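You operate a simulated robot arm through the tools that you are given. There is no shell and no other tool. Be economical: measure what you need, move in short steps, check, and stop when the job is done.

Carry out the task below with a simulated two-armed robot. There is one attempt and no reset: what you move stays moved.

Task
Push the drawer of the padded bench shut. Take the green strap roll and leave it on the cooling rack. Pick up the yellow brush with one hand, pass it to the other hand and put it on the top of the binding bench. Pull the green bench drawer open. Do these in any order.

It is judged by the outcome, as a careful person would: the job done as asked, and still so three seconds after it is handed in. It fails if anything else is knocked over, pushed out of place, dropped, spilled or broken.

Robot
Two 7-joint arms with fingered hands on one trunk, on a base that drives. Base frame: it is fixed to the floor where the robot stands at the start and does not move with it; the origin is under the middle of the robot, x ahead of it, y to its left, z up; the surface under the hand at the start is at about z = 75.2. Units: cm, degrees, N and s.
The left shoulder is at the start at [12.9, 17, 109.7], the right one opposite. With the tool pointing down near the work surface each hand reaches from about 40 to 82 cm from the robot's upright axis, wherever it stands, measured 20 degrees to its own side. Places, roughly: cooling rack [160, 170, 90]; drawer of the padded bench [60, -20, 60]; green bench drawer [-310, 20, 70]; green strap roll (7x7x4 cm) [260, 30, 90]; top of the binding bench [-320, -450, 80]; yellow brush (5x5x11 cm) [-420, -180, 90]. Payload 4 kg a hand.
The TCP of each hand is the grasp point between the finger pads, 2.6 cm short of the fingertips. In the tool frame z runs along the fingers and y along their closing line. Largest opening 13.2 cm; the body of the gripper starts 7.3 cm behind the TCP. The gripper is a hand of 4 fingers: y runs from the thumb to the fingers, the wrist lies at [0, 0, -22.4] in the tool frame, and closing takes about 1.5 s.
Orientation is that of the tool frame in the base frame, as [roll, pitch, yaw] about the fixed x, y, z axes, in that order (R = Rz(yaw) Ry(pitch) Rx(roll)). With the fingers straight down and closing along the base's y, the tool's x points along the base's -x, its y along +y and its z along -z.

Tools
- The arms move only by the tool send_rows. It takes "left_plan", "right_plan" or both (then of equal length, played together; a hand with none holds still); each is text: rows parted by semicolons, each of 7 numbers parted by spaces: the shift along the base's x, y, z in mm, then the turn, a rotation vector about the base's x, y, z in degrees, then the finger opening in mm, from 0 to 132. In form: dx dy dz wx wy wz fingers; .... A call has 1 to 12 rows; each row is the pose to reach, as a shift and turn from the pose commanded when the call began. Each row takes 0.2 s and may step no farther than 5 cm and 8.6 degrees from the row before; otherwise, or with a gripper value out of range, the whole call is refused. Where a pose cannot be reached the arm comes as near as it can. A force on the tool above 40 N (or 10 N above the force at the start of the call, whichever is more), or a blocked arm, ends the call early, and 0.2 s more pass. The fingers move at their own pace (about 10.8 cm/s each) and stop on an object; they squeeze with about 30 N. The grip force told is the motor's: it shows also when the fingers shut on nothing. Time passes only in rows, and 0.2 s behind the last, so rows that repeat a pose let the fingers close. The reply holds the time, the measured pose of the TCP, the force on the tool along the base axes, the opening and the grip force, in the units named above and with some noise, with the torque about the TCP (base axes, N m) and any sound that the robot's microphone picked up, and new pictures: "pictures" is both (left out), scene, wrist or none (wrist: the cameras of the hands that moved).
- Cameras (640 x 400 px; columns grow to the right, rows downward): "scene" is now at [21.82, -1.54, 125.94]; the picture's right is [-0.14, -0.99, 0.00], its down [-0.75, 0.11, -0.65] and it looks along [0.65, -0.09, -0.76] (base axes); focal length 271 px, centre (320, 200). "left" rides on the left gripper at [-7.3, 0.6, -9.4] in its tool frame; the picture's right is [-0.08, -1.00, 0.00], its down [0.78, -0.06, -0.62] and it looks along [0.61, -0.05, 0.79] (tool axes); focal length 230 px, centre (320, 200). "right" rides on the right gripper at [7.3, 0.6, -9.4] in its tool frame; the picture's right is [-0.08, 1.00, 0.00], its down [-0.79, -0.06, -0.62] and it looks along [-0.61, -0.05, 0.79] (tool axes); focal length 230 px, centre (320, 200). There is no depth. A picture from a camera that has moved, and an enlarged one, comes with that camera's place and axes in the base frame and with its lens. The place of the scene camera against the robot may be out by one fixed shift of up to 1.8 cm in any direction.
- lift_body(by): slides the trunk up (or, below 0, down) by that many cm; the arms and the scene camera ride with it, the base frame stays. It gives what a move gives, with no picture.
- drive_base(legs): drives the robot by 1 to 6 legs, each [ahead, left, turn to the left] in cm, cm and degrees, along the robot's own axes; the way and the turn of a leg run together, so that a leg with both is an arc; at most 150 cm and 180 degrees a leg. The arms and the cameras ride along, it lands a little off, and it stops where it bumps. It gives what a move gives, and a new picture of the scene camera.
- hand_shape(shape, hand): the hand has 4 fingers and takes this shape, open, in about a second: jaw (thumb against the fingers, like two jaws); tri (thumb and two fingers); tip (a fingertip pinch); poke (one finger out to press); point (the index stretched); flat (the hand flat); cup (the hand cupped); fist (a fist). The gripper value then closes the fingers along that shape, each until it touches; the sizes above hold for jaw. It gives what a move gives, with no picture.
- turn_head(pan, tilt): turns the head with the scene camera to pan (to the left, within 80 degrees either way) and tilt (down, from -29 to 69), counted from straight ahead of the robot. It gives what a move gives, and a new picture of the scene camera.
- enlarge(camera, box): a new picture of the part [left, top, right, bottom] of that camera's present view, enlarged. The clock stands still meanwhile.
- finish_job(): hands the job in; it is judged then, once.

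Work in short steps. Places have to be worked out from the pictures, the camera data and where the tool is seen: move nearer, look again, correct. Check each grasp and each placing, and mend what went wrong. You have 165 turns and 260 pictures in all, those below and enlarged ones among them. Open the grippers and draw the arms clear of the work before you hand the job in, unless the task says otherwise; then end with one line.

The tools are called after "Request:" as name(argument=value, ...) on one line, values as JSON. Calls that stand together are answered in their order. send_rows: Moves the arms, as the interface text tells. Its arguments: {"type":"object","properties":{"left_plan":{"type":"string"},"right_plan":{"type":"string"},"pictures":{"type":"string","enum":["both","scene","wrist","none"]}},"required":[]} The other tools are called the same way: lift_body (by) slides the trunk up or down; hand_shape (shape, hand) gives the hand a shape; drive_base (legs) drives the base; turn_head (pan, tilt) turns the head that bears the scene camera; enlarge (camera, box) takes an enlarged picture of a part of a camera's view; finish_job () hands the job in.

At the start:

```text
time: 0.0
left_position: [53.07, 15.01, 92.91]
left_tool_rot: [180.0, -0.1, 179.9]
left_wrist_force: [-0.2, 0.2, 0.2]
left_torque: [0.0, -0.04, -0.02]
left_gripper_width: 13.21
left_grip_force: 0.1
left_shape: jaw
right_position: [55.38, -31.56, 93.28]
right_tool_rot: [180.0, 0.1, -180.0]
right_wrist_force: [-0.9, -0.5, 0.9]
right_torque: [0.01, -0.03, 0.02]
right_gripper_width: 13.2
right_grip_force: 0.1
right_shape: jaw
trunk travel left (down, up): [-11.4, 23.7]
robot x, y, heading: [0.12, 0.09, 0.1]
head pan, tilt: [-8.2, 49.3]
```

scene: 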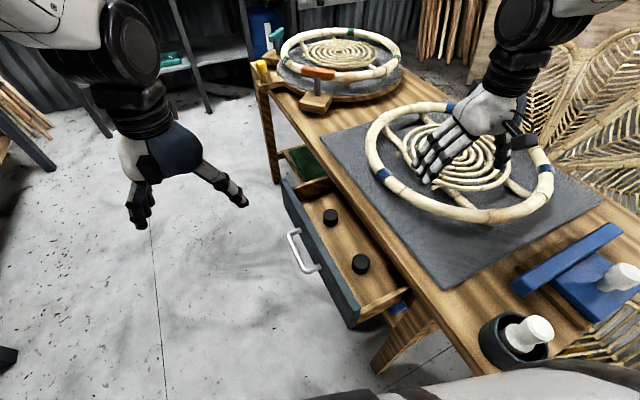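
right: 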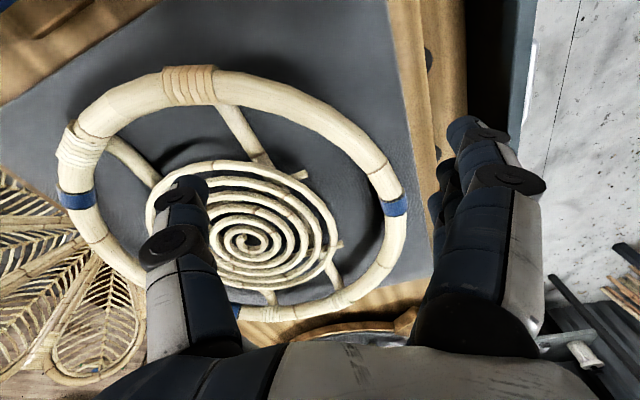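
left: 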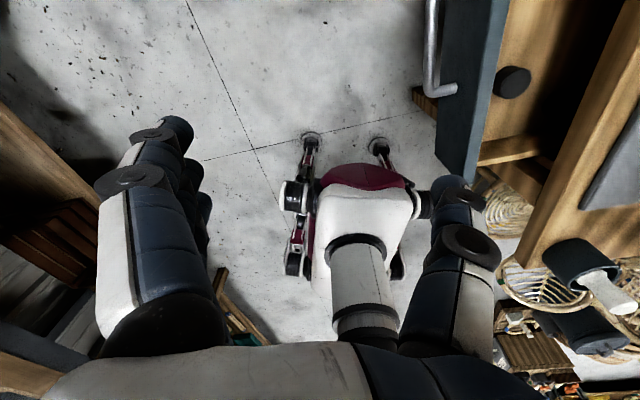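

The padded bench is to my right with its drawer pulled toward +y, its front at about y≈-3 near x≈60. I look at it closer before pushing.

Request:
enlarge(camera="scene", box=[220, 120, 440, 360])

Request:
hand_shape(hand="left", shape="fist")

```text
1.67 times, centred on (330, 240) of scene
camera zoom: at [21.82, -1.54, 125.94], right [-0.14, -0.99, 0.0], down [-0.75, 0.11, -0.65], along [0.65, -0.09, -0.76], focal length 452 px, centre (303, 133)
```

zoom: 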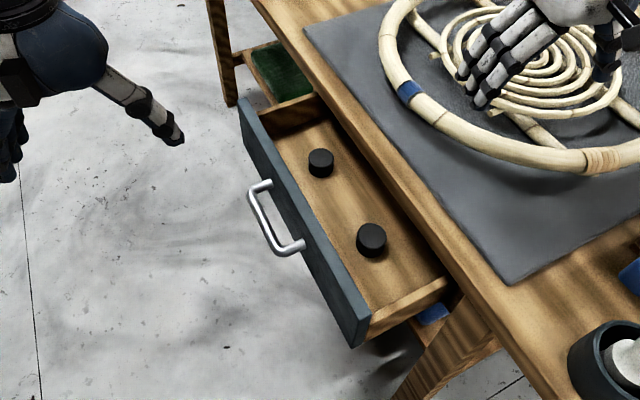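

```text
time: 0.9
left_position: [53.04, 15.07, 92.98]
left_tool_rot: [-180.0, -0.1, -180.0]
left_wrist_force: [0.4, 0.0, 0.5]
left_torque: [0.02, 0.01, -0.03]
left_gripper_width: 0.0
left_grip_force: 0.1
left_shape: fist
right_position: [55.34, -31.56, 93.18]
right_tool_rot: [180.0, 0.0, -180.0]
right_wrist_force: [-0.7, -0.2, 0.4]
right_torque: [0.04, 0.0, 0.02]
right_gripper_width: 13.19
right_grip_force: 0.0
right_shape: jaw
trunk travel left (down, up): [-11.4, 23.7]
robot x, y, heading: [0.34, -0.23, -0.0]
head pan, tilt: [-8.2, 49.3]
```

The bench is turned ~15°, so the drawer closes along about (0.26,-0.97). The handle is near (58.5,-1.3,63); I bring the left fist in front of it, tilted toward the drawer.

Request:
send_rows(left_plan="3 5 -43 -8.2 -2.2 0 0; 6 10 -86 -16.5 -4.4 0 0; 9 15 -129 -24.7 -6.6 0 0; 12 20 -172 -33 -8.8 0 0; 15 25 -215 -41.2 -11 0 0; 18 30 -258 -49.5 -13.2 0 0; 20 30 -300 -57.5 -15.4 0 0; 20 30 -300 -57.5 -15.4 0 0")

```text
time: 2.7
left_position: [54.99, 17.73, 63.0]
left_tool_rot: [-121.3, 13.0, -172.7]
left_wrist_force: [-1.2, 0.4, 0.6]
left_torque: [0.0, 0.01, 0.04]
left_gripper_width: 0.03
left_grip_force: 0.0
left_shape: fist
right_position: [55.31, -31.62, 93.25]
right_tool_rot: [180.0, 0.0, 180.0]
right_wrist_force: [0.5, -0.2, -1.0]
right_torque: [-0.03, 0.0, -0.02]
right_gripper_width: 13.2
right_grip_force: 0.1
right_shape: jaw
trunk travel left (down, up): [-11.4, 23.7]
robot x, y, heading: [-0.14, -0.22, -0.1]
head pan, tilt: [-8.2, 49.3]
camera scene: at [21.76, -1.54, 125.97], right [-0.14, -0.99, 0.0], down [-0.75, 0.11, -0.65], along [0.65, -0.09, -0.76], focal length 271 px, centre (320, 200)
camera left: at [59.98, 26.92, 68.91], right [-0.05, -0.53, 0.85], down [-0.9, 0.38, 0.19], along [-0.42, -0.76, -0.5], focal length 230 px, centre (320, 200)
```

scene: 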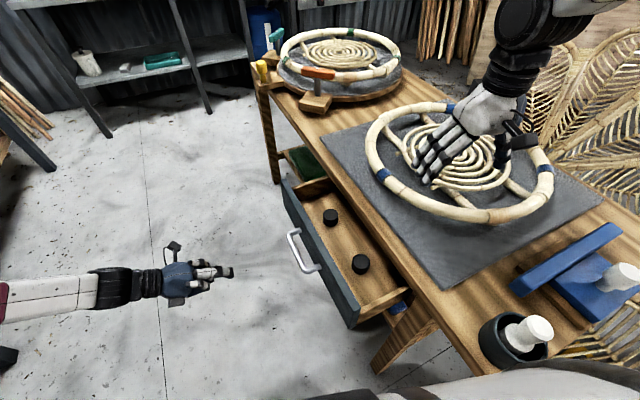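
left: 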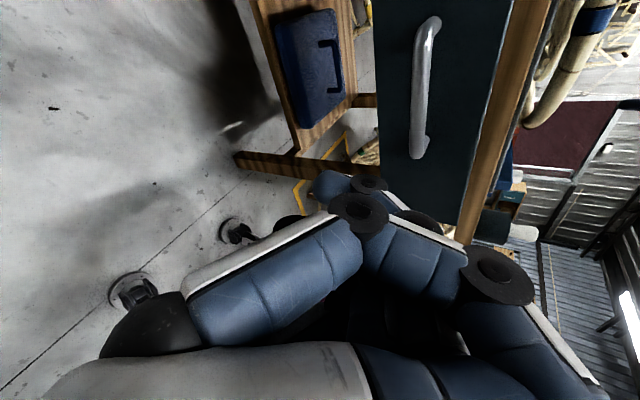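

The handle is straight along the push line (~(60,-1.3,64)). I push along the drawer axis in steps.

Request:
send_rows(left_plan="8 -29 5 0 0 0 0; 16 -58 10 0 0 0 0; 23 -87 10 0 0 0 0; 31 -116 10 0 0 0 0; 39 -145 10 0 0 0 0; 47 -174 10 0 0 0 0")

```text
time: 4.1
left_position: [59.86, 0.39, 64.15]
left_tool_rot: [-121.5, 12.9, -172.7]
left_wrist_force: [-0.3, 0.1, 0.1]
left_torque: [0.03, -0.02, 0.01]
left_gripper_width: 0.03
left_grip_force: 0.0
left_shape: fist
right_position: [55.4, -31.7, 93.01]
right_tool_rot: [180.0, 0.0, -180.0]
right_wrist_force: [0.2, 0.0, -0.5]
right_torque: [0.01, -0.02, -0.01]
right_gripper_width: 13.18
right_grip_force: 0.1
right_shape: jaw
trunk travel left (down, up): [-11.4, 23.7]
robot x, y, heading: [-0.07, 0.28, -0.1]
head pan, tilt: [-8.2, 49.3]
camera scene: at [21.85, -1.61, 125.93], right [-0.14, -0.99, 0.0], down [-0.75, 0.11, -0.65], along [0.65, -0.09, -0.76], focal length 271 px, centre (320, 200)
camera left: at [64.94, 9.47, 70.01], right [-0.05, -0.53, 0.85], down [-0.9, 0.38, 0.19], along [-0.42, -0.76, -0.5], focal length 230 px, centre (320, 200)
```

scene: 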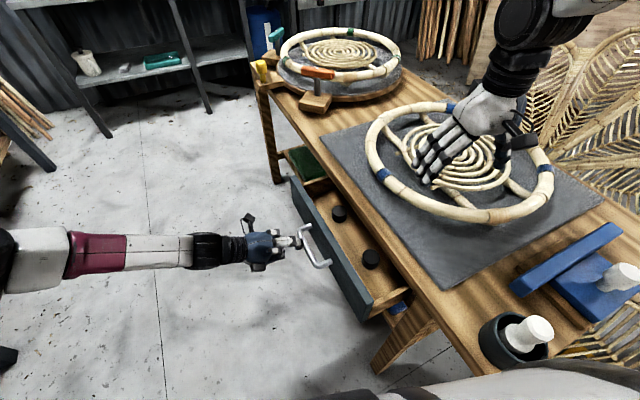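
left: 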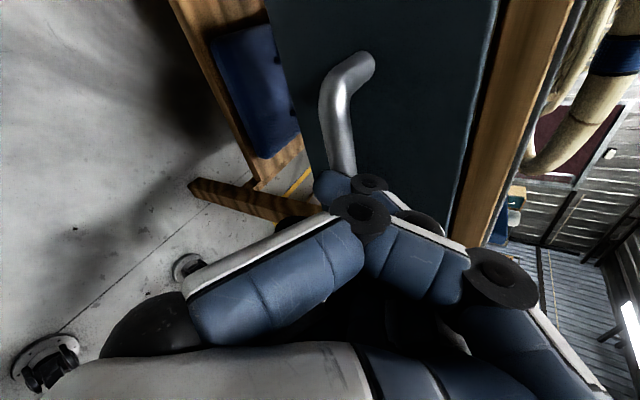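

The drawer already moved a little; the fist bears against the handle. Continue pushing.

Request:
send_rows(left_plan="5 -20 0 0 0 0 0; 10 -40 0 0 0 0 0; 16 -60 0 0 0 0 0; 21 -80 0 0 0 0 0; 26 -97 0 0 0 0 0; 32 -120 0 0 0 0 0; 37 -140 0 0 0 0 0")

```text
time: 5.6
left_position: [62.75, -10.9, 64.26]
left_tool_rot: [-121.0, 13.0, -172.6]
left_wrist_force: [-20.8, 27.7, 20.9]
left_torque: [-0.25, -0.09, -0.18]
left_gripper_width: 0.0
left_grip_force: 0.1
left_shape: fist
right_position: [55.12, -31.15, 93.42]
right_tool_rot: [-179.8, 0.1, -179.8]
right_wrist_force: [1.1, -0.1, 0.5]
right_torque: [-0.05, 0.02, 0.0]
right_gripper_width: 13.18
right_grip_force: 0.1
right_shape: jaw
trunk travel left (down, up): [-11.4, 23.7]
robot x, y, heading: [0.26, -0.07, 0.3]
head pan, tilt: [-8.2, 49.3]
stopped in row 7 (left hand): the force on the tool passed its limit at 56 N (the readings are from after the stop); the commanded pose is now the measured one
camera scene: at [21.49, -1.14, 126.04], right [-0.14, -0.99, 0.0], down [-0.75, 0.1, -0.65], along [0.65, -0.09, -0.76], focal length 271 px, centre (320, 200)
camera left: at [67.88, -1.81, 70.14], right [-0.05, -0.52, 0.85], down [-0.9, 0.38, 0.19], along [-0.42, -0.76, -0.49], focal length 230 px, centre (320, 200)
```

scene: 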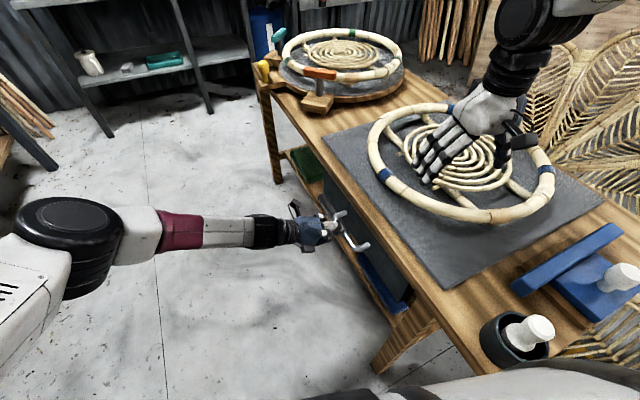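
left: 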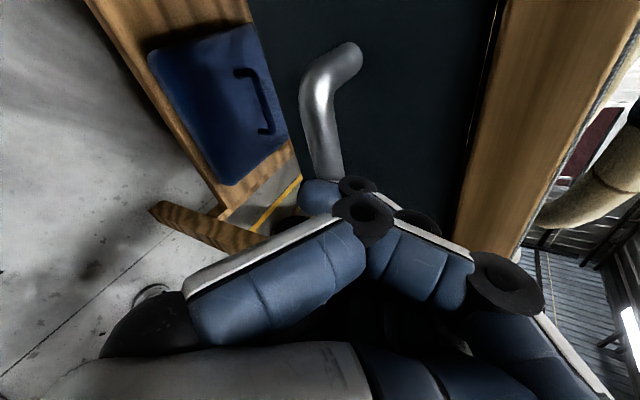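

It hit the end stop and looks shut. I draw back and check.

Request:
send_rows(left_plan="-8 29 0 0 0 0 0; -16 58 0 0 0 0 0; -26 100 0 0 0 0 0; -38 145 0 0 0 0 0; -38 145 0 0 0 0 0", pictures="none")

Request:
enlarge(camera="scene", box=[220, 120, 440, 360])

Request:
enlarge(camera="left", box=[220, 0, 640, 260])

```text
time: 6.8
left_position: [58.94, 3.28, 64.03]
left_tool_rot: [-121.4, 12.8, -172.8]
left_wrist_force: [0.7, -1.0, 0.5]
left_torque: [0.0, 0.0, 0.01]
left_gripper_width: 0.02
left_grip_force: 0.1
left_shape: fist
right_position: [55.48, -31.5, 93.02]
right_tool_rot: [179.9, 0.0, -179.9]
right_wrist_force: [-0.5, -0.2, 0.1]
right_torque: [0.04, 0.01, -0.03]
right_gripper_width: 13.17
right_grip_force: 0.1
right_shape: jaw
trunk travel left (down, up): [-11.4, 23.7]
robot x, y, heading: [-0.2, 0.09, -0.1]
head pan, tilt: [-8.2, 49.3]
```

```text
1.67 times, centred on (330, 240) of scene
camera zoom: at [21.83, -1.49, 125.93], right [-0.14, -0.99, 0.0], down [-0.75, 0.11, -0.65], along [0.65, -0.09, -0.76], focal length 452 px, centre (303, 133)
```

zoom: 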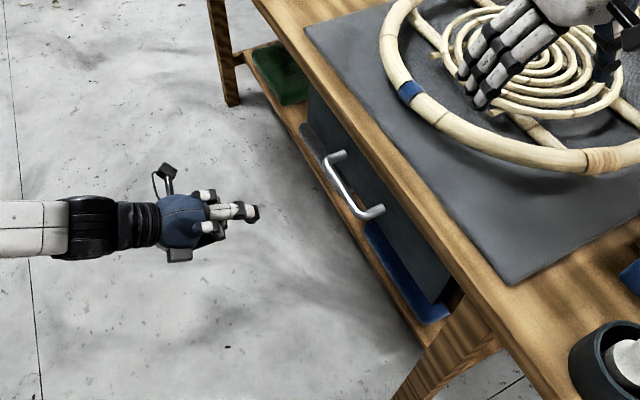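

```text
1.52 times, centred on (430, 130) of left
camera zoom: at [64.05, 12.38, 69.8], right [-0.05, -0.53, 0.85], down [-0.9, 0.38, 0.19], along [-0.43, -0.76, -0.49], focal length 351 px, centre (152, 307)
```

zoom: 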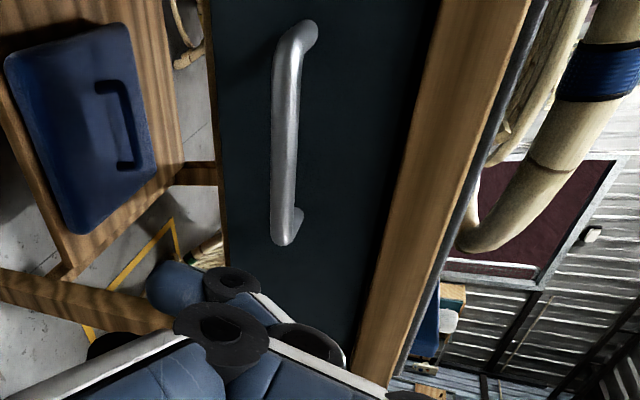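

The drawer is shut. I bring the left arm back to its upright stance and lift the right hand clear for driving.

Request:
send_rows(left_plan="-10 10 43 8.2 2.2 0 0; -20 20 86 16.5 4.4 0 0; -30 30 129 24.7 6.6 0 0; -45 40 172 33 8.8 0 0; -60 50 215 41.2 11 0 0; -80 60 258 49.5 13.2 0 0; -100 70 300 57.5 15.4 0 0; -110 80 330 57.5 15.4 0 0", right_plan="0 0 20 0 0 0 132; 0 0 45 0 0 0 132; -10 0 70 0 0 0 132; -30 0 80 0 0 0 132; -50 0 80 0 0 0 132; -70 0 80 0 0 0 132; -90 0 80 0 0 0 132; -100 0 80 0 0 0 132", pictures="none")

Request:
hand_shape(hand="left", shape="jaw")

Request:
turn_head(pan=60, tilt=15)

Request:
turn_head(pan=0, tilt=15)

```text
time: 8.6
left_position: [48.13, 11.16, 97.14]
left_tool_rot: [-179.9, 0.1, -179.9]
left_wrist_force: [0.6, 0.9, -0.4]
left_torque: [0.0, -0.02, -0.01]
left_gripper_width: 0.0
left_grip_force: 0.1
left_shape: fist
right_position: [45.24, -31.44, 101.11]
right_tool_rot: [180.0, 0.0, -179.9]
right_wrist_force: [1.0, 0.9, 0.5]
right_torque: [0.01, 0.02, -0.02]
right_gripper_width: 13.21
right_grip_force: 0.1
right_shape: jaw
trunk travel left (down, up): [-11.4, 23.7]
robot x, y, heading: [-0.22, 0.07, 0.3]
head pan, tilt: [-8.2, 49.3]
```

```text
time: 9.5
left_position: [48.34, 11.34, 97.12]
left_tool_rot: [-179.9, -0.1, -179.9]
left_wrist_force: [-0.6, -0.2, -0.1]
left_torque: [-0.02, 0.02, -0.01]
left_gripper_width: 13.18
left_grip_force: 0.0
left_shape: jaw
right_position: [45.36, -31.4, 101.04]
right_tool_rot: [-179.9, -0.1, -179.9]
right_wrist_force: [0.0, 1.1, -0.2]
right_torque: [-0.01, -0.03, 0.01]
right_gripper_width: 13.19
right_grip_force: 0.0
right_shape: jaw
trunk travel left (down, up): [-11.4, 23.7]
robot x, y, heading: [-0.43, 0.3, 0.1]
head pan, tilt: [-8.2, 49.3]
```

```text
time: 10.9
left_position: [48.28, 11.15, 97.01]
left_tool_rot: [-179.9, -0.1, -179.9]
left_wrist_force: [-0.1, -0.2, -0.2]
left_torque: [0.0, -0.03, 0.01]
left_gripper_width: 13.18
left_grip_force: 0.1
left_shape: jaw
right_position: [45.43, -31.45, 101.1]
right_tool_rot: [-180.0, -0.1, -179.9]
right_wrist_force: [0.4, -0.2, -0.7]
right_torque: [0.02, -0.03, 0.0]
right_gripper_width: 13.21
right_grip_force: 0.0
right_shape: jaw
trunk travel left (down, up): [-11.4, 23.7]
robot x, y, heading: [-0.12, 0.24, 0.1]
head pan, tilt: [60.0, 15.0]
camera scene: at [18.79, 7.73, 131.21], right [0.87, -0.5, 0.0], down [-0.13, -0.22, -0.97], along [0.48, 0.84, -0.26], focal length 271 px, centre (320, 200)
```

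scene: 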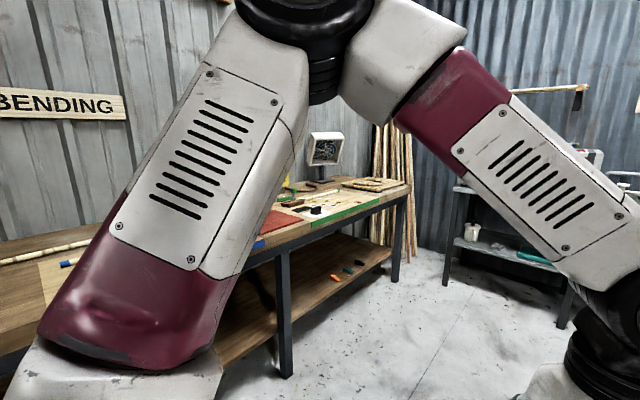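

```text
time: 12.2
left_position: [48.27, 11.23, 97.1]
left_tool_rot: [-179.9, -0.1, -179.9]
left_wrist_force: [0.5, 0.6, 0.1]
left_torque: [-0.03, 0.01, 0.0]
left_gripper_width: 13.2
left_grip_force: 0.0
left_shape: jaw
right_position: [45.4, -31.36, 101.14]
right_tool_rot: [179.9, 0.0, -179.8]
right_wrist_force: [0.6, -1.1, -0.8]
right_torque: [-0.01, -0.05, -0.01]
right_gripper_width: 13.19
right_grip_force: 0.1
right_shape: jaw
trunk travel left (down, up): [-11.4, 23.7]
robot x, y, heading: [-0.16, -0.02, 0.0]
head pan, tilt: [0.0, 15.0]
camera scene: at [23.46, -0.34, 131.22], right [0.0, -1.0, 0.0], down [-0.26, 0.0, -0.97], along [0.97, 0.0, -0.26], focal length 271 px, centre (320, 200)
```

scene: 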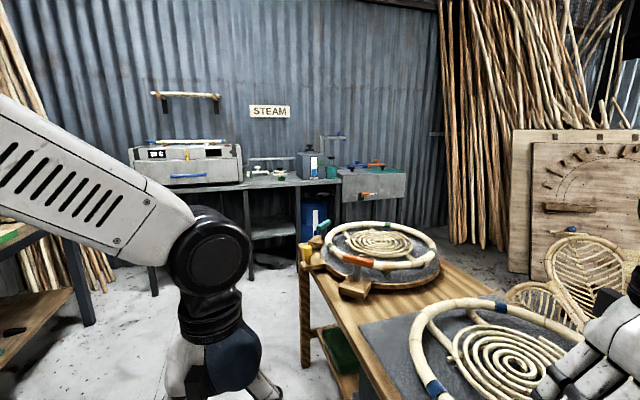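

I see the "STEAM" bench ahead; zoom for the strap roll and rack.

Request:
enlarge(camera="scene", box=[230, 90, 420, 210])

Request:
turn_head(pan=38, tilt=15)

```text
3.33 times, centred on (325, 150) of scene
camera zoom: at [23.46, -0.34, 131.22], right [0.0, -1.0, 0.0], down [-0.26, 0.0, -0.97], along [0.97, 0.0, -0.26], focal length 903 px, centre (303, 367)
```

zoom: 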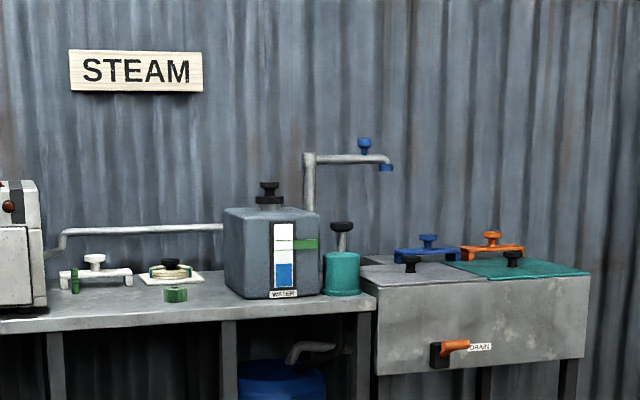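

```text
time: 13.2
left_position: [48.29, 11.25, 97.03]
left_tool_rot: [-179.9, -0.2, -179.9]
left_wrist_force: [0.0, -0.4, 0.1]
left_torque: [0.01, 0.01, -0.01]
left_gripper_width: 13.18
left_grip_force: 0.1
left_shape: jaw
right_position: [45.43, -31.46, 101.14]
right_tool_rot: [-180.0, 0.0, -180.0]
right_wrist_force: [0.7, -0.1, 0.9]
right_torque: [-0.01, 0.01, 0.0]
right_gripper_width: 13.2
right_grip_force: 0.1
right_shape: jaw
trunk travel left (down, up): [-11.4, 23.7]
robot x, y, heading: [0.23, -0.15, -0.2]
head pan, tilt: [38.0, 15.0]
camera scene: at [21.48, 5.39, 131.22], right [0.62, -0.79, 0.0], down [-0.2, -0.16, -0.97], along [0.76, 0.6, -0.26], focal length 271 px, centre (320, 200)
```

scene: 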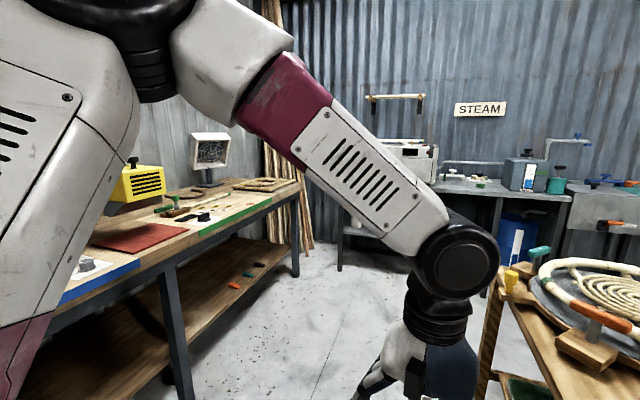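

The green roll sits on the steam bench near (245,31). The corridor between the two benches runs ~20° to the left; I turn and drive along its middle.

Request:
drive_base(legs=[[0, 6, 21], [60, 0, 0]])

```text
time: 17.7
left_position: [95.31, 55.29, 97.07]
left_tool_rot: [-179.8, -0.1, -158.7]
left_wrist_force: [0.5, -0.3, -0.5]
left_torque: [0.0, 0.06, -0.01]
left_gripper_width: 13.2
left_grip_force: 0.1
left_shape: jaw
right_position: [107.86, 14.41, 101.0]
right_tool_rot: [180.0, 0.0, -158.8]
right_wrist_force: [-0.1, -0.4, 0.0]
right_torque: [-0.01, 0.01, 0.01]
right_gripper_width: 13.21
right_grip_force: 0.1
right_shape: jaw
trunk travel left (down, up): [-11.4, 23.7]
robot x, y, heading: [54.4, 27.11, 21.3]
head pan, tilt: [38.0, 15.0]
camera scene: at [72.17, 40.41, 131.21], right [0.86, -0.51, 0.0], down [-0.13, -0.22, -0.97], along [0.49, 0.83, -0.26], focal length 271 px, centre (320, 200)
```

scene: 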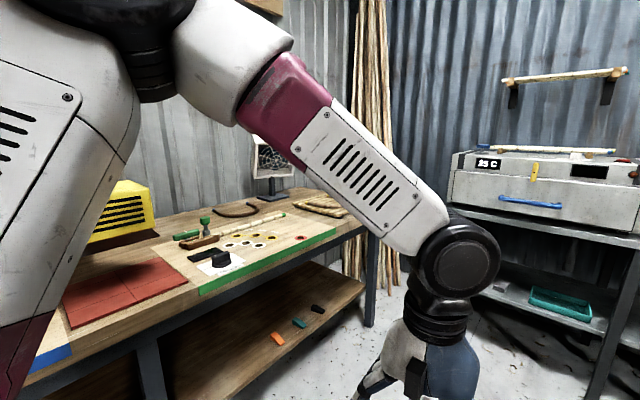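

Clear ahead; go on along the corridor, head turned forward.

Request:
turn_head(pan=-10, tilt=30)

Request:
drive_base(legs=[[75, 0, 0]])

```text
time: 18.9
left_position: [95.27, 55.23, 97.05]
left_tool_rot: [-179.9, 0.1, -158.7]
left_wrist_force: [-0.4, 0.4, 0.1]
left_torque: [0.04, 0.03, -0.03]
left_gripper_width: 13.16
left_grip_force: 0.1
left_shape: jaw
right_position: [107.91, 14.31, 101.15]
right_tool_rot: [179.9, 0.1, -158.8]
right_wrist_force: [-0.3, 0.3, 0.7]
right_torque: [0.0, 0.02, -0.02]
right_gripper_width: 13.2
right_grip_force: 0.0
right_shape: jaw
trunk travel left (down, up): [-11.4, 23.7]
robot x, y, heading: [53.92, 27.48, 21.2]
head pan, tilt: [-10.0, 30.0]
camera scene: at [76.23, 34.14, 128.8], right [0.2, -0.98, 0.0], down [-0.49, -0.1, -0.87], along [0.85, 0.17, -0.5], focal length 271 px, centre (320, 200)
```

scene: 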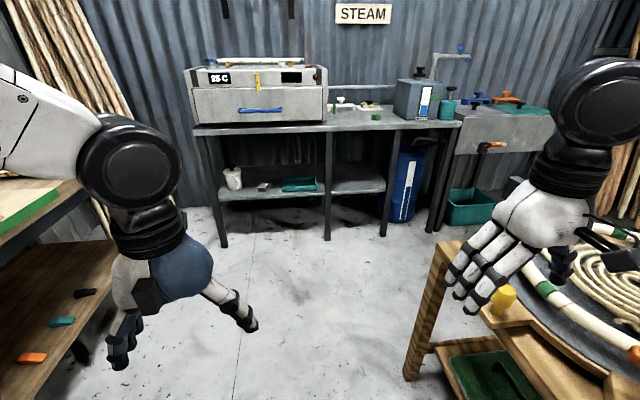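

```text
time: 23.0
left_position: [166.04, 82.96, 97.04]
left_tool_rot: [-179.9, -0.1, -158.6]
left_wrist_force: [-0.1, 0.4, 0.3]
left_torque: [0.0, -0.01, -0.01]
left_gripper_width: 13.18
left_grip_force: 0.0
left_shape: jaw
right_position: [178.9, 41.97, 101.11]
right_tool_rot: [180.0, 0.0, -158.6]
right_wrist_force: [0.0, -0.4, 0.1]
right_torque: [0.02, 0.03, 0.01]
right_gripper_width: 13.16
right_grip_force: 0.0
right_shape: jaw
trunk travel left (down, up): [-11.4, 23.7]
robot x, y, heading: [125.0, 55.02, 21.2]
head pan, tilt: [-10.0, 30.0]
camera scene: at [147.06, 61.83, 128.79], right [0.2, -0.98, 0.0], down [-0.49, -0.1, -0.87], along [0.85, 0.17, -0.5], focal length 271 px, centre (320, 200)
```

scene: 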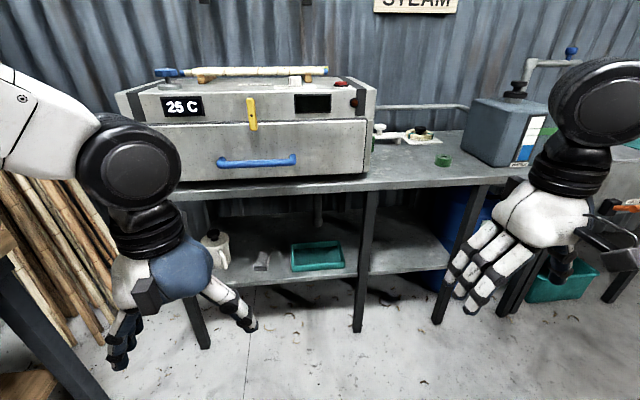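

The roll is at about (253,35), bench edge at x≈226. I straighten to heading 0 and move to about (190,50).

Request:
drive_base(legs=[[0, 0, -21.2], [64, -4, 0]])

Request:
turn_head(pan=-10, tilt=40)

```text
time: 27.0
left_position: [224.56, 63.57, 97.11]
left_tool_rot: [179.8, -0.8, -179.3]
left_wrist_force: [-7.3, 0.4, 4.4]
left_torque: [0.08, -1.2, 0.05]
left_gripper_width: 13.17
left_grip_force: 0.0
left_shape: jaw
right_position: [222.89, 20.96, 101.0]
right_tool_rot: [-179.9, -0.1, -179.3]
right_wrist_force: [-0.9, -0.2, -0.1]
right_torque: [0.0, 0.05, 0.0]
right_gripper_width: 13.2
right_grip_force: 0.0
right_shape: jaw
trunk travel left (down, up): [-11.4, 23.7]
robot x, y, heading: [177.13, 52.24, 0.8]
head pan, tilt: [-10.0, 30.0]
stopped in leg 2: the force on the tool passed its limit at 141 N (the readings are from after the stop); the commanded pose is now the measured one
camera scene: at [200.15, 50.3, 128.81], right [-0.16, -0.99, 0.0], down [-0.49, 0.08, -0.87], along [0.86, -0.14, -0.5], focal length 271 px, centre (320, 200)
```

scene: 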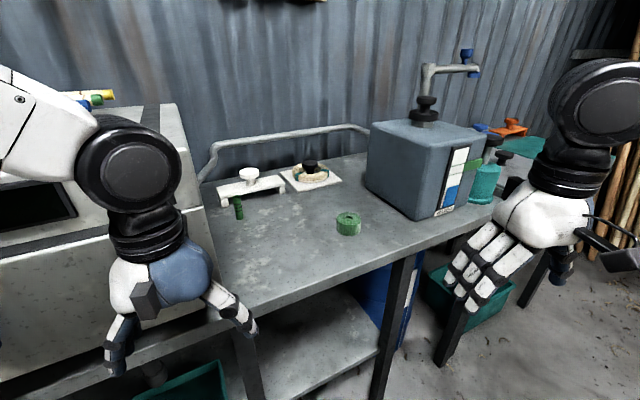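

```text
time: 27.7
left_position: [224.64, 63.62, 97.07]
left_tool_rot: [179.8, -0.8, -179.2]
left_wrist_force: [-7.9, -1.1, 3.2]
left_torque: [0.16, -1.17, -0.01]
left_gripper_width: 13.17
left_grip_force: 0.0
left_shape: jaw
right_position: [222.87, 21.09, 101.2]
right_tool_rot: [179.9, 0.0, -179.3]
right_wrist_force: [-0.6, -0.3, -0.8]
right_torque: [0.01, -0.02, -0.03]
right_gripper_width: 13.2
right_grip_force: 0.0
right_shape: jaw
trunk travel left (down, up): [-11.4, 23.7]
robot x, y, heading: [177.27, 51.82, 0.7]
head pan, tilt: [-10.0, 40.0]
camera scene: at [199.61, 50.37, 127.29], right [-0.16, -0.99, 0.0], down [-0.63, 0.1, -0.77], along [0.76, -0.12, -0.64], focal length 271 px, centre (320, 200)
```

scene: 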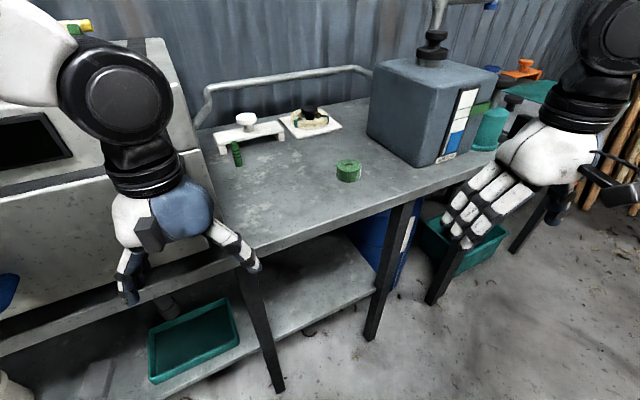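

The left hand bumped the oven front (the bench is turned ~-17°). I back off at once and look at what it touched.

Request:
drive_base(legs=[[-10, 0, 0]])

Request:
turn_head(pan=22, tilt=35)

```text
time: 28.8
left_position: [214.67, 63.55, 97.05]
left_tool_rot: [179.8, -0.8, -179.4]
left_wrist_force: [0.2, -0.2, -0.4]
left_torque: [-0.01, -0.01, -0.02]
left_gripper_width: 13.19
left_grip_force: 0.1
left_shape: jaw
right_position: [212.82, 20.96, 101.15]
right_tool_rot: [180.0, -0.1, -179.3]
right_wrist_force: [-0.7, -0.5, 0.6]
right_torque: [-0.02, -0.05, -0.01]
right_gripper_width: 13.18
right_grip_force: 0.1
right_shape: jaw
trunk travel left (down, up): [-11.4, 23.7]
robot x, y, heading: [167.13, 51.77, 0.9]
head pan, tilt: [-10.0, 40.0]
camera scene: at [189.55, 50.28, 127.27], right [-0.16, -0.99, 0.0], down [-0.63, 0.1, -0.77], along [0.76, -0.12, -0.64], focal length 271 px, centre (320, 200)
```

scene: 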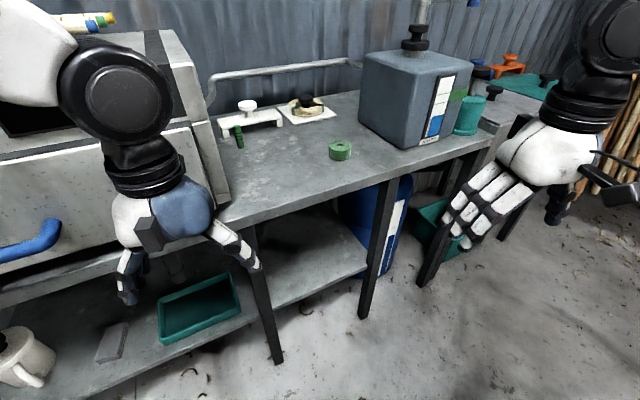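

```text
time: 29.8
left_position: [214.68, 63.53, 97.08]
left_tool_rot: [179.8, -0.8, -179.4]
left_wrist_force: [-0.9, -0.9, 0.2]
left_torque: [-0.01, 0.01, 0.01]
left_gripper_width: 13.19
left_grip_force: 0.0
left_shape: jaw
right_position: [212.89, 20.78, 101.13]
right_tool_rot: [-180.0, 0.0, -179.2]
right_wrist_force: [-0.1, 0.1, -0.7]
right_torque: [-0.02, -0.03, 0.01]
right_gripper_width: 13.2
right_grip_force: 0.1
right_shape: jaw
trunk travel left (down, up): [-11.4, 23.7]
robot x, y, heading: [167.11, 52.05, 0.9]
head pan, tilt: [22.0, 35.0]
camera scene: at [189.34, 55.04, 128.02], right [0.39, -0.92, 0.0], down [-0.53, -0.22, -0.82], along [0.76, 0.32, -0.57], focal length 271 px, centre (320, 200)
```

scene: 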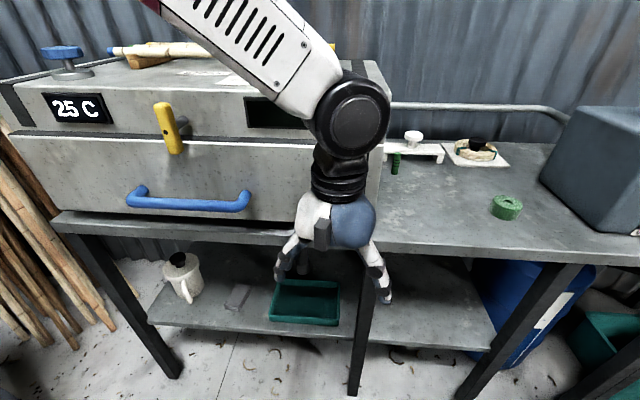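

Nothing was disturbed. The bench faces heading ~18°, so I pull the left hand in and up, then square up to the bench with the roll ahead-right.

Request:
send_rows(left_plan="-20 10 20 0 0 0 132; -50 20 40 0 0 0 132; -80 30 60 0 0 0 132; -80 30 60 0 0 0 132", pictures="none")

Request:
drive_base(legs=[[0, 0, 17], [0, -27, 0], [11, 0, 0]])

Request:
turn_head(pan=-10, tilt=40)

```text
time: 30.8
left_position: [206.58, 66.36, 103.05]
left_tool_rot: [179.9, -0.8, -179.3]
left_wrist_force: [0.1, -0.2, -0.1]
left_torque: [0.02, -0.02, 0.03]
left_gripper_width: 13.17
left_grip_force: 0.1
left_shape: jaw
right_position: [212.86, 20.95, 101.04]
right_tool_rot: [180.0, -0.1, -179.3]
right_wrist_force: [0.0, -0.5, -0.9]
right_torque: [0.0, 0.02, 0.01]
right_gripper_width: 13.21
right_grip_force: 0.2
right_shape: jaw
trunk travel left (down, up): [-11.4, 23.7]
robot x, y, heading: [166.88, 51.96, 1.0]
head pan, tilt: [22.0, 35.0]
```

```text
time: 35.5
left_position: [219.1, 54.9, 103.0]
left_tool_rot: [179.8, -0.8, -162.2]
left_wrist_force: [0.8, -1.0, -0.2]
left_torque: [0.01, 0.03, -0.03]
left_gripper_width: 13.19
left_grip_force: 0.1
left_shape: jaw
right_position: [238.5, 13.23, 101.0]
right_tool_rot: [179.9, -0.2, -162.2]
right_wrist_force: [-0.4, -0.5, -0.1]
right_torque: [0.0, 0.01, 0.0]
right_gripper_width: 13.17
right_grip_force: 0.2
right_shape: jaw
trunk travel left (down, up): [-11.4, 23.7]
robot x, y, heading: [185.56, 29.07, 17.5]
head pan, tilt: [22.0, 35.0]
camera scene: at [205.79, 39.24, 128.01], right [0.64, -0.77, 0.0], down [-0.44, -0.37, -0.82], along [0.63, 0.53, -0.57], focal length 271 px, centre (320, 200)
```

scene: 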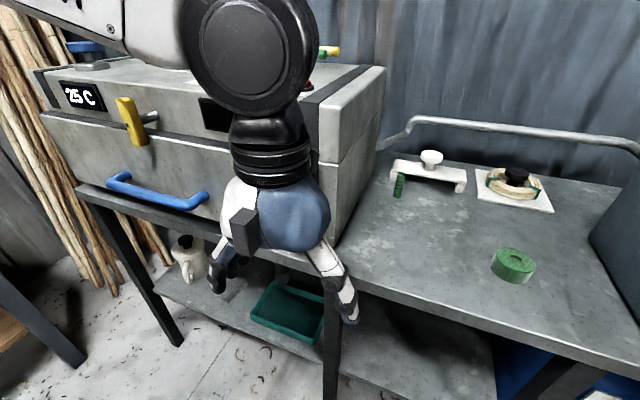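

```text
time: 36.5
left_position: [218.89, 54.81, 103.0]
left_tool_rot: [179.8, -0.8, -162.2]
left_wrist_force: [-0.2, -0.4, -0.2]
left_torque: [-0.02, -0.02, -0.01]
left_gripper_width: 13.19
left_grip_force: 0.1
left_shape: jaw
right_position: [238.32, 13.17, 101.13]
right_tool_rot: [180.0, -0.2, -162.0]
right_wrist_force: [-0.5, -0.7, 0.6]
right_torque: [-0.01, 0.0, 0.02]
right_gripper_width: 13.21
right_grip_force: 0.1
right_shape: jaw
trunk travel left (down, up): [-11.4, 23.7]
robot x, y, heading: [185.55, 29.32, 17.9]
head pan, tilt: [-10.0, 40.0]
camera scene: at [207.39, 34.75, 127.26], right [0.14, -0.99, 0.0], down [-0.64, -0.09, -0.77], along [0.76, 0.11, -0.64], focal length 271 px, centre (320, 200)
```

scene: 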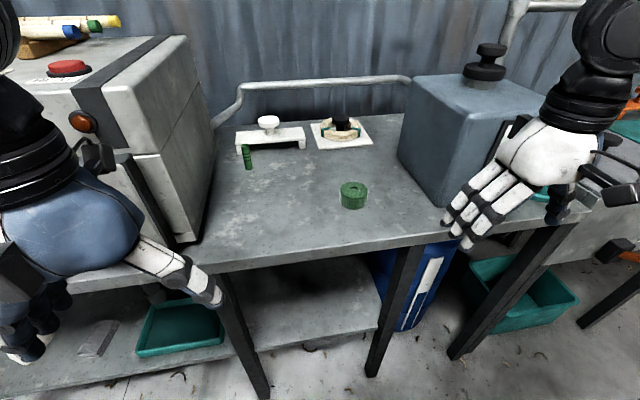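

Roll centre ≈ (254.4,34.2,89.5). I move the right hand left, then forward over it, at height, and look with the wrist camera.

Request:
send_rows(right_plan="-15 48 10 0 0 0 132; -31 95 20 0 0 0 132; -46 143 20 0 0 0 132; -5 156 20 0 0 0 132; 37 170 20 0 0 0 132; 78 183 20 0 0 0 132; 120 197 10 0 0 0 132; 161 210 0 0 0 0 132; 161 210 0 0 0 0 132")

```text
refused: row 1 steps farther than a row can; nothing moved
```

Row length slightly exceeded; I shorten the steps.

Request:
send_rows(right_plan="-13 40 10 0 0 0 132; -26 80 20 0 0 0 132; -36 112 20 0 0 0 132; -46 143 20 0 0 0 132; -5 156 20 0 0 0 132; 37 170 20 0 0 0 132; 78 183 20 0 0 0 132; 120 197 10 0 0 0 132; 161 210 0 0 0 0 132; 161 210 0 0 0 0 132")

```text
time: 38.7
left_position: [218.91, 54.73, 103.09]
left_tool_rot: [179.8, -0.7, -162.2]
left_wrist_force: [-0.1, 0.1, 0.0]
left_torque: [0.0, -0.02, 0.01]
left_gripper_width: 13.2
left_grip_force: 0.1
left_shape: jaw
right_position: [254.33, 34.17, 101.03]
right_tool_rot: [-180.0, 0.0, -162.1]
right_wrist_force: [-0.5, -0.3, -0.1]
right_torque: [0.05, -0.02, -0.02]
right_gripper_width: 13.18
right_grip_force: 0.1
right_shape: jaw
trunk travel left (down, up): [-11.4, 23.7]
robot x, y, heading: [185.56, 29.5, 18.0]
head pan, tilt: [-10.0, 40.0]
camera scene: at [207.3, 34.7, 127.3], right [0.14, -0.99, 0.0], down [-0.64, -0.09, -0.77], along [0.76, 0.11, -0.64], focal length 271 px, centre (320, 200)
camera right: at [247.18, 32.47, 110.26], right [-0.23, 0.97, 0.0], down [0.77, 0.18, 0.62], along [0.6, 0.14, -0.79], focal length 230 px, centre (320, 200)
```

scene: 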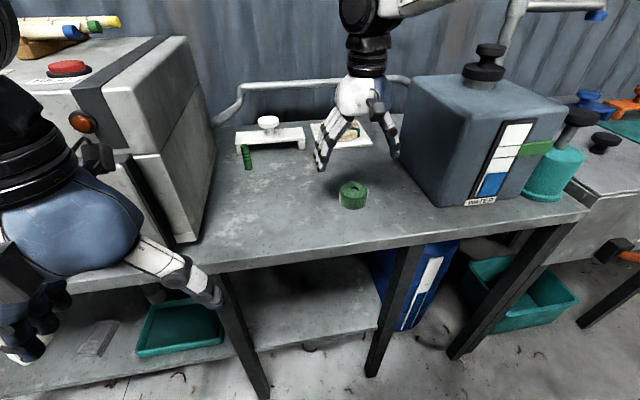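
right: 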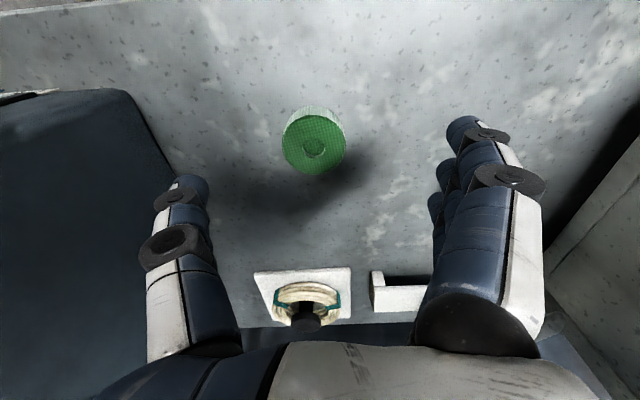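

Wrist view puts the roll at (256,34). I shift 1.6 cm forward and lower to z≈90.7.

Request:
send_rows(right_plan="16 -2 0 0 0 0 132; 16 -2 -35 0 0 0 132; 16 -2 -70 0 0 0 132; 16 -2 -90 0 0 0 132; 16 -2 -103 0 0 0 132; 16 -2 -103 0 0 0 132")

```text
time: 40.1
left_position: [218.96, 54.81, 103.11]
left_tool_rot: [179.8, -0.9, -162.2]
left_wrist_force: [0.2, 1.0, -0.3]
left_torque: [0.02, -0.03, -0.02]
left_gripper_width: 13.2
left_grip_force: 0.1
left_shape: jaw
right_position: [256.0, 33.94, 90.61]
right_tool_rot: [-180.0, -0.1, -162.2]
right_wrist_force: [0.4, 0.6, 0.1]
right_torque: [0.0, 0.04, 0.01]
right_gripper_width: 13.19
right_grip_force: 0.1
right_shape: jaw
trunk travel left (down, up): [-11.4, 23.7]
robot x, y, heading: [185.67, 29.35, 17.9]
head pan, tilt: [-10.0, 40.0]
camera scene: at [207.37, 34.74, 127.27], right [0.14, -0.99, 0.0], down [-0.64, -0.09, -0.77], along [0.76, 0.11, -0.64], focal length 271 px, centre (320, 200)
camera right: at [248.95, 32.35, 99.97], right [-0.23, 0.97, 0.0], down [0.77, 0.18, 0.62], along [0.6, 0.14, -0.79], focal length 230 px, centre (320, 200)
```

scene: 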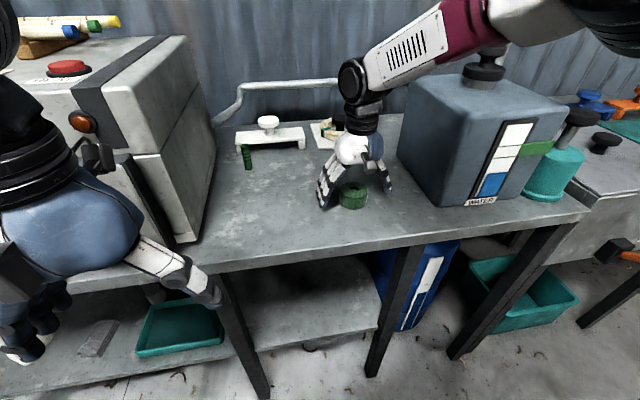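
right: 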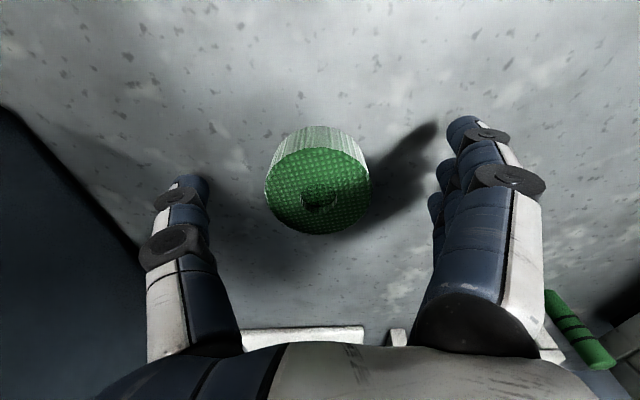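

The apparent size (105 px for 7 cm) says the roll is lower: top ≈87.5, centre ≈ (258,34.3). I shift forward 2 cm and lower to z≈86.8.

Request:
send_rows(right_plan="20 4 0 0 0 0 132; 20 4 -20 0 0 0 132; 20 4 -38 0 0 0 132; 20 4 -38 0 0 0 132", pictures="wrist")

```text
time: 41.0
left_position: [218.57, 54.59, 103.35]
left_tool_rot: [179.8, -0.4, -162.3]
left_wrist_force: [-0.6, -0.3, 0.2]
left_torque: [0.02, -0.02, -0.02]
left_gripper_width: 13.17
left_grip_force: 0.1
left_shape: jaw
right_position: [258.15, 34.39, 88.31]
right_tool_rot: [179.8, 1.1, -162.2]
right_wrist_force: [-10.2, -6.1, 35.8]
right_torque: [0.54, 0.7, 0.32]
right_gripper_width: 13.15
right_grip_force: 0.1
right_shape: jaw
trunk travel left (down, up): [-11.4, 23.7]
robot x, y, heading: [185.46, 29.31, 17.7]
head pan, tilt: [-10.0, 40.0]
stopped in row 4 (right hand): the force on the tool passed its limit at 47 N (the readings are from after the stop); the commanded pose is now the measured one
camera right: at [250.89, 32.6, 97.44], right [-0.23, 0.97, 0.0], down [0.76, 0.17, 0.63], along [0.61, 0.15, -0.77], focal length 230 px, centre (320, 200)
```

right: 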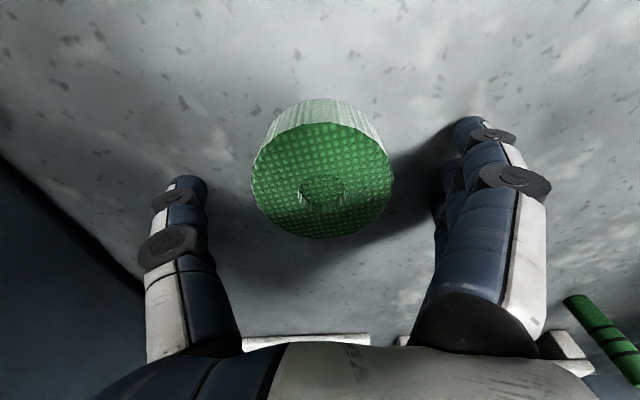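

Fingertips touched the table at TCP z=88.3, so the table is at ~85.7. I raise slightly, nudge back, and close.

Request:
send_rows(right_plan="-3 0 8 0 0 0 132; -7 -2 8 0 0 0 132; -7 -2 8 0 0 0 80; -7 -2 8 0 0 0 50; -7 -2 8 0 0 0 40; -7 -2 8 0 0 0 40; -7 -2 8 0 0 0 40; -7 -2 8 0 0 0 40; -7 -2 8 0 0 0 40", pictures="wrist")

```text
time: 43.0
left_position: [218.65, 54.85, 103.25]
left_tool_rot: [179.9, -0.7, -162.2]
left_wrist_force: [0.3, 0.4, -0.3]
left_torque: [-0.01, 0.04, -0.01]
left_gripper_width: 13.19
left_grip_force: 0.0
left_shape: jaw
right_position: [257.41, 34.33, 88.64]
right_tool_rot: [179.9, 0.9, -162.2]
right_wrist_force: [-9.0, 2.0, 37.3]
right_torque: [0.91, 0.94, 0.15]
right_gripper_width: 5.28
right_grip_force: 30.1
right_shape: jaw
trunk travel left (down, up): [-11.4, 23.7]
robot x, y, heading: [185.61, 29.55, 17.9]
head pan, tilt: [-10.0, 40.0]
camera right: at [250.25, 32.48, 97.81], right [-0.23, 0.97, 0.0], down [0.76, 0.18, 0.63], along [0.61, 0.15, -0.78], focal length 230 px, centre (320, 200)
```

right: 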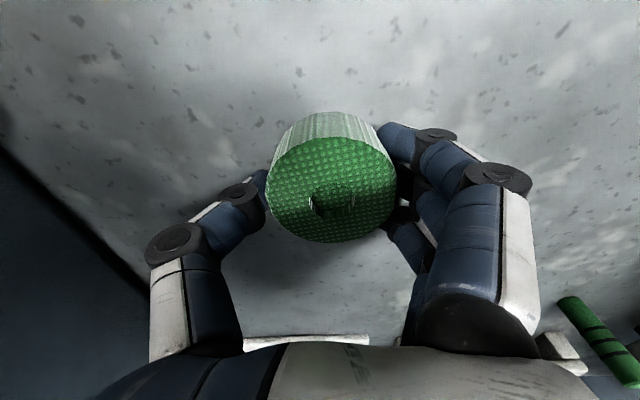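

The grip holds (30 N at 5.3 cm). Lift.

Request:
send_rows(right_plan="0 0 15 0 0 0 40; 0 0 30 0 0 0 40; 0 0 60 0 0 0 40; 0 0 90 0 0 0 40; 0 0 110 0 0 0 40; 0 0 110 0 0 0 40")

```text
time: 44.5
left_position: [218.94, 54.8, 103.0]
left_tool_rot: [179.8, -0.8, -162.2]
left_wrist_force: [0.1, -0.1, 0.1]
left_torque: [0.0, -0.01, 0.02]
left_gripper_width: 13.18
left_grip_force: 0.1
left_shape: jaw
right_position: [257.82, 34.28, 99.06]
right_tool_rot: [179.9, 0.5, -162.4]
right_wrist_force: [0.4, -0.5, 0.1]
right_torque: [-0.03, -0.02, 0.0]
right_gripper_width: 5.21
right_grip_force: 30.5
right_shape: jaw
trunk travel left (down, up): [-11.4, 23.7]
robot x, y, heading: [185.72, 29.25, 18.1]
head pan, tilt: [-10.0, 40.0]
camera scene: at [207.41, 34.73, 127.25], right [0.14, -0.99, 0.0], down [-0.64, -0.09, -0.77], along [0.76, 0.1, -0.64], focal length 271 px, centre (320, 200)
camera right: at [250.52, 32.59, 108.36], right [-0.23, 0.97, 0.0], down [0.76, 0.18, 0.62], along [0.61, 0.15, -0.78], focal length 230 px, centre (320, 200)
```

scene: 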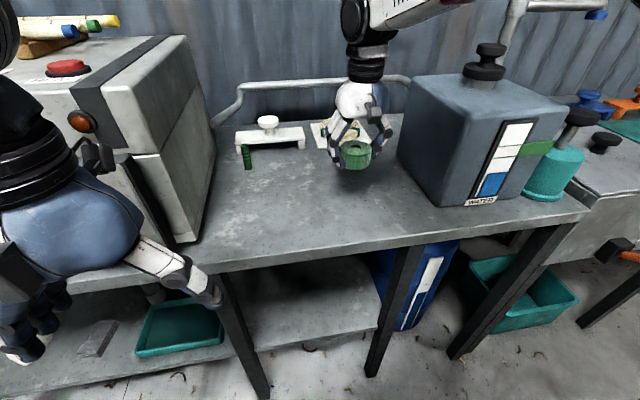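
right: 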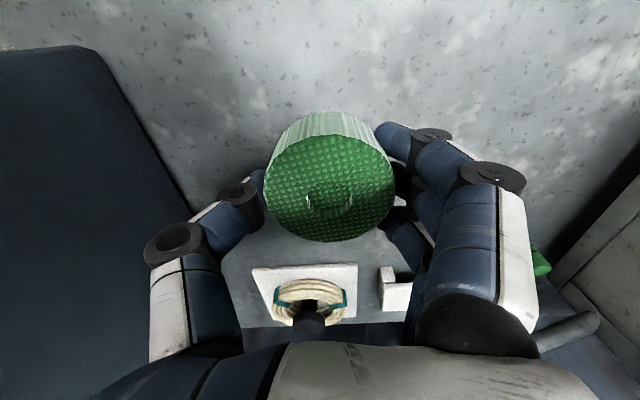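

The roll is held. I retract the right hand from the bench, then shift the base left and look toward the left bench for the cooling rack.

Request:
send_rows(right_plan="0 0 40 0 0 0 40; -38 -12 60 0 0 0 40; -76 -24 80 0 0 0 40; -114 -37 80 0 0 0 40; -152 -50 80 0 0 0 40; -190 -62 80 0 0 0 40; -228 -74 80 0 0 0 40; -228 -74 80 0 0 0 40", pictures="none")

Request:
drive_base(legs=[[0, 38, 0], [0, 0, 60]])

Request:
turn_head(pan=0, tilt=35)

```text
time: 46.2
left_position: [219.0, 54.85, 103.0]
left_tool_rot: [179.8, -0.8, -162.2]
left_wrist_force: [-0.3, 0.4, -0.7]
left_torque: [-0.02, -0.02, -0.02]
left_gripper_width: 13.17
left_grip_force: 0.0
left_shape: jaw
right_position: [235.04, 26.85, 107.21]
right_tool_rot: [179.9, 0.5, -162.3]
right_wrist_force: [-0.2, -0.4, -0.4]
right_torque: [0.01, 0.03, -0.02]
right_gripper_width: 5.21
right_grip_force: 30.0
right_shape: jaw
trunk travel left (down, up): [-11.4, 23.7]
robot x, y, heading: [185.41, 29.27, 18.0]
head pan, tilt: [-10.0, 40.0]
```

```text
time: 52.8
left_position: [167.99, 106.68, 103.05]
left_tool_rot: [179.8, -0.8, -101.4]
left_wrist_force: [0.3, 0.0, 0.6]
left_torque: [0.0, 0.0, 0.02]
left_gripper_width: 13.19
left_grip_force: 0.0
left_shape: jaw
right_position: [200.34, 107.07, 107.15]
right_tool_rot: [179.9, 0.6, -101.5]
right_wrist_force: [0.1, -0.2, -0.4]
right_torque: [0.0, 0.0, 0.0]
right_gripper_width: 5.2
right_grip_force: 30.2
right_shape: jaw
trunk travel left (down, up): [-11.4, 23.7]
robot x, y, heading: [174.07, 65.49, 79.0]
head pan, tilt: [-10.0, 40.0]
camera scene: at [178.97, 87.56, 127.26], right [0.93, -0.36, 0.0], down [-0.23, -0.6, -0.77], along [0.28, 0.71, -0.64], focal length 271 px, centre (320, 200)
```

scene: 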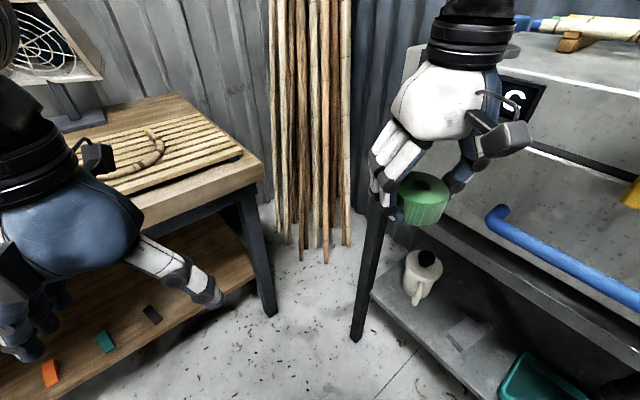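

```text
time: 53.5
left_position: [167.97, 106.6, 103.1]
left_tool_rot: [179.8, -0.7, -101.4]
left_wrist_force: [-0.3, 0.1, 0.0]
left_torque: [-0.02, 0.01, -0.01]
left_gripper_width: 13.2
left_grip_force: 0.0
left_shape: jaw
right_position: [200.25, 107.15, 107.19]
right_tool_rot: [180.0, 0.5, -101.5]
right_wrist_force: [-0.2, -0.5, -0.7]
right_torque: [-0.01, 0.01, 0.05]
right_gripper_width: 5.21
right_grip_force: 30.3
right_shape: jaw
trunk travel left (down, up): [-11.4, 23.7]
robot x, y, heading: [173.84, 65.24, 78.7]
head pan, tilt: [0.0, 35.0]
camera scene: at [177.64, 88.27, 128.01], right [0.98, -0.2, 0.0], down [-0.11, -0.56, -0.82], along [0.16, 0.8, -0.57], focal length 271 px, centre (320, 200)
```

scene: 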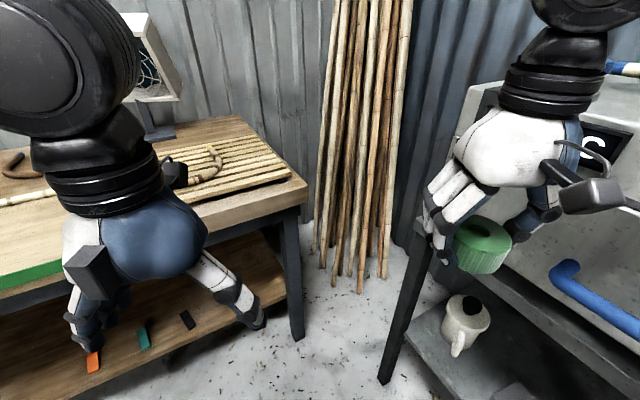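

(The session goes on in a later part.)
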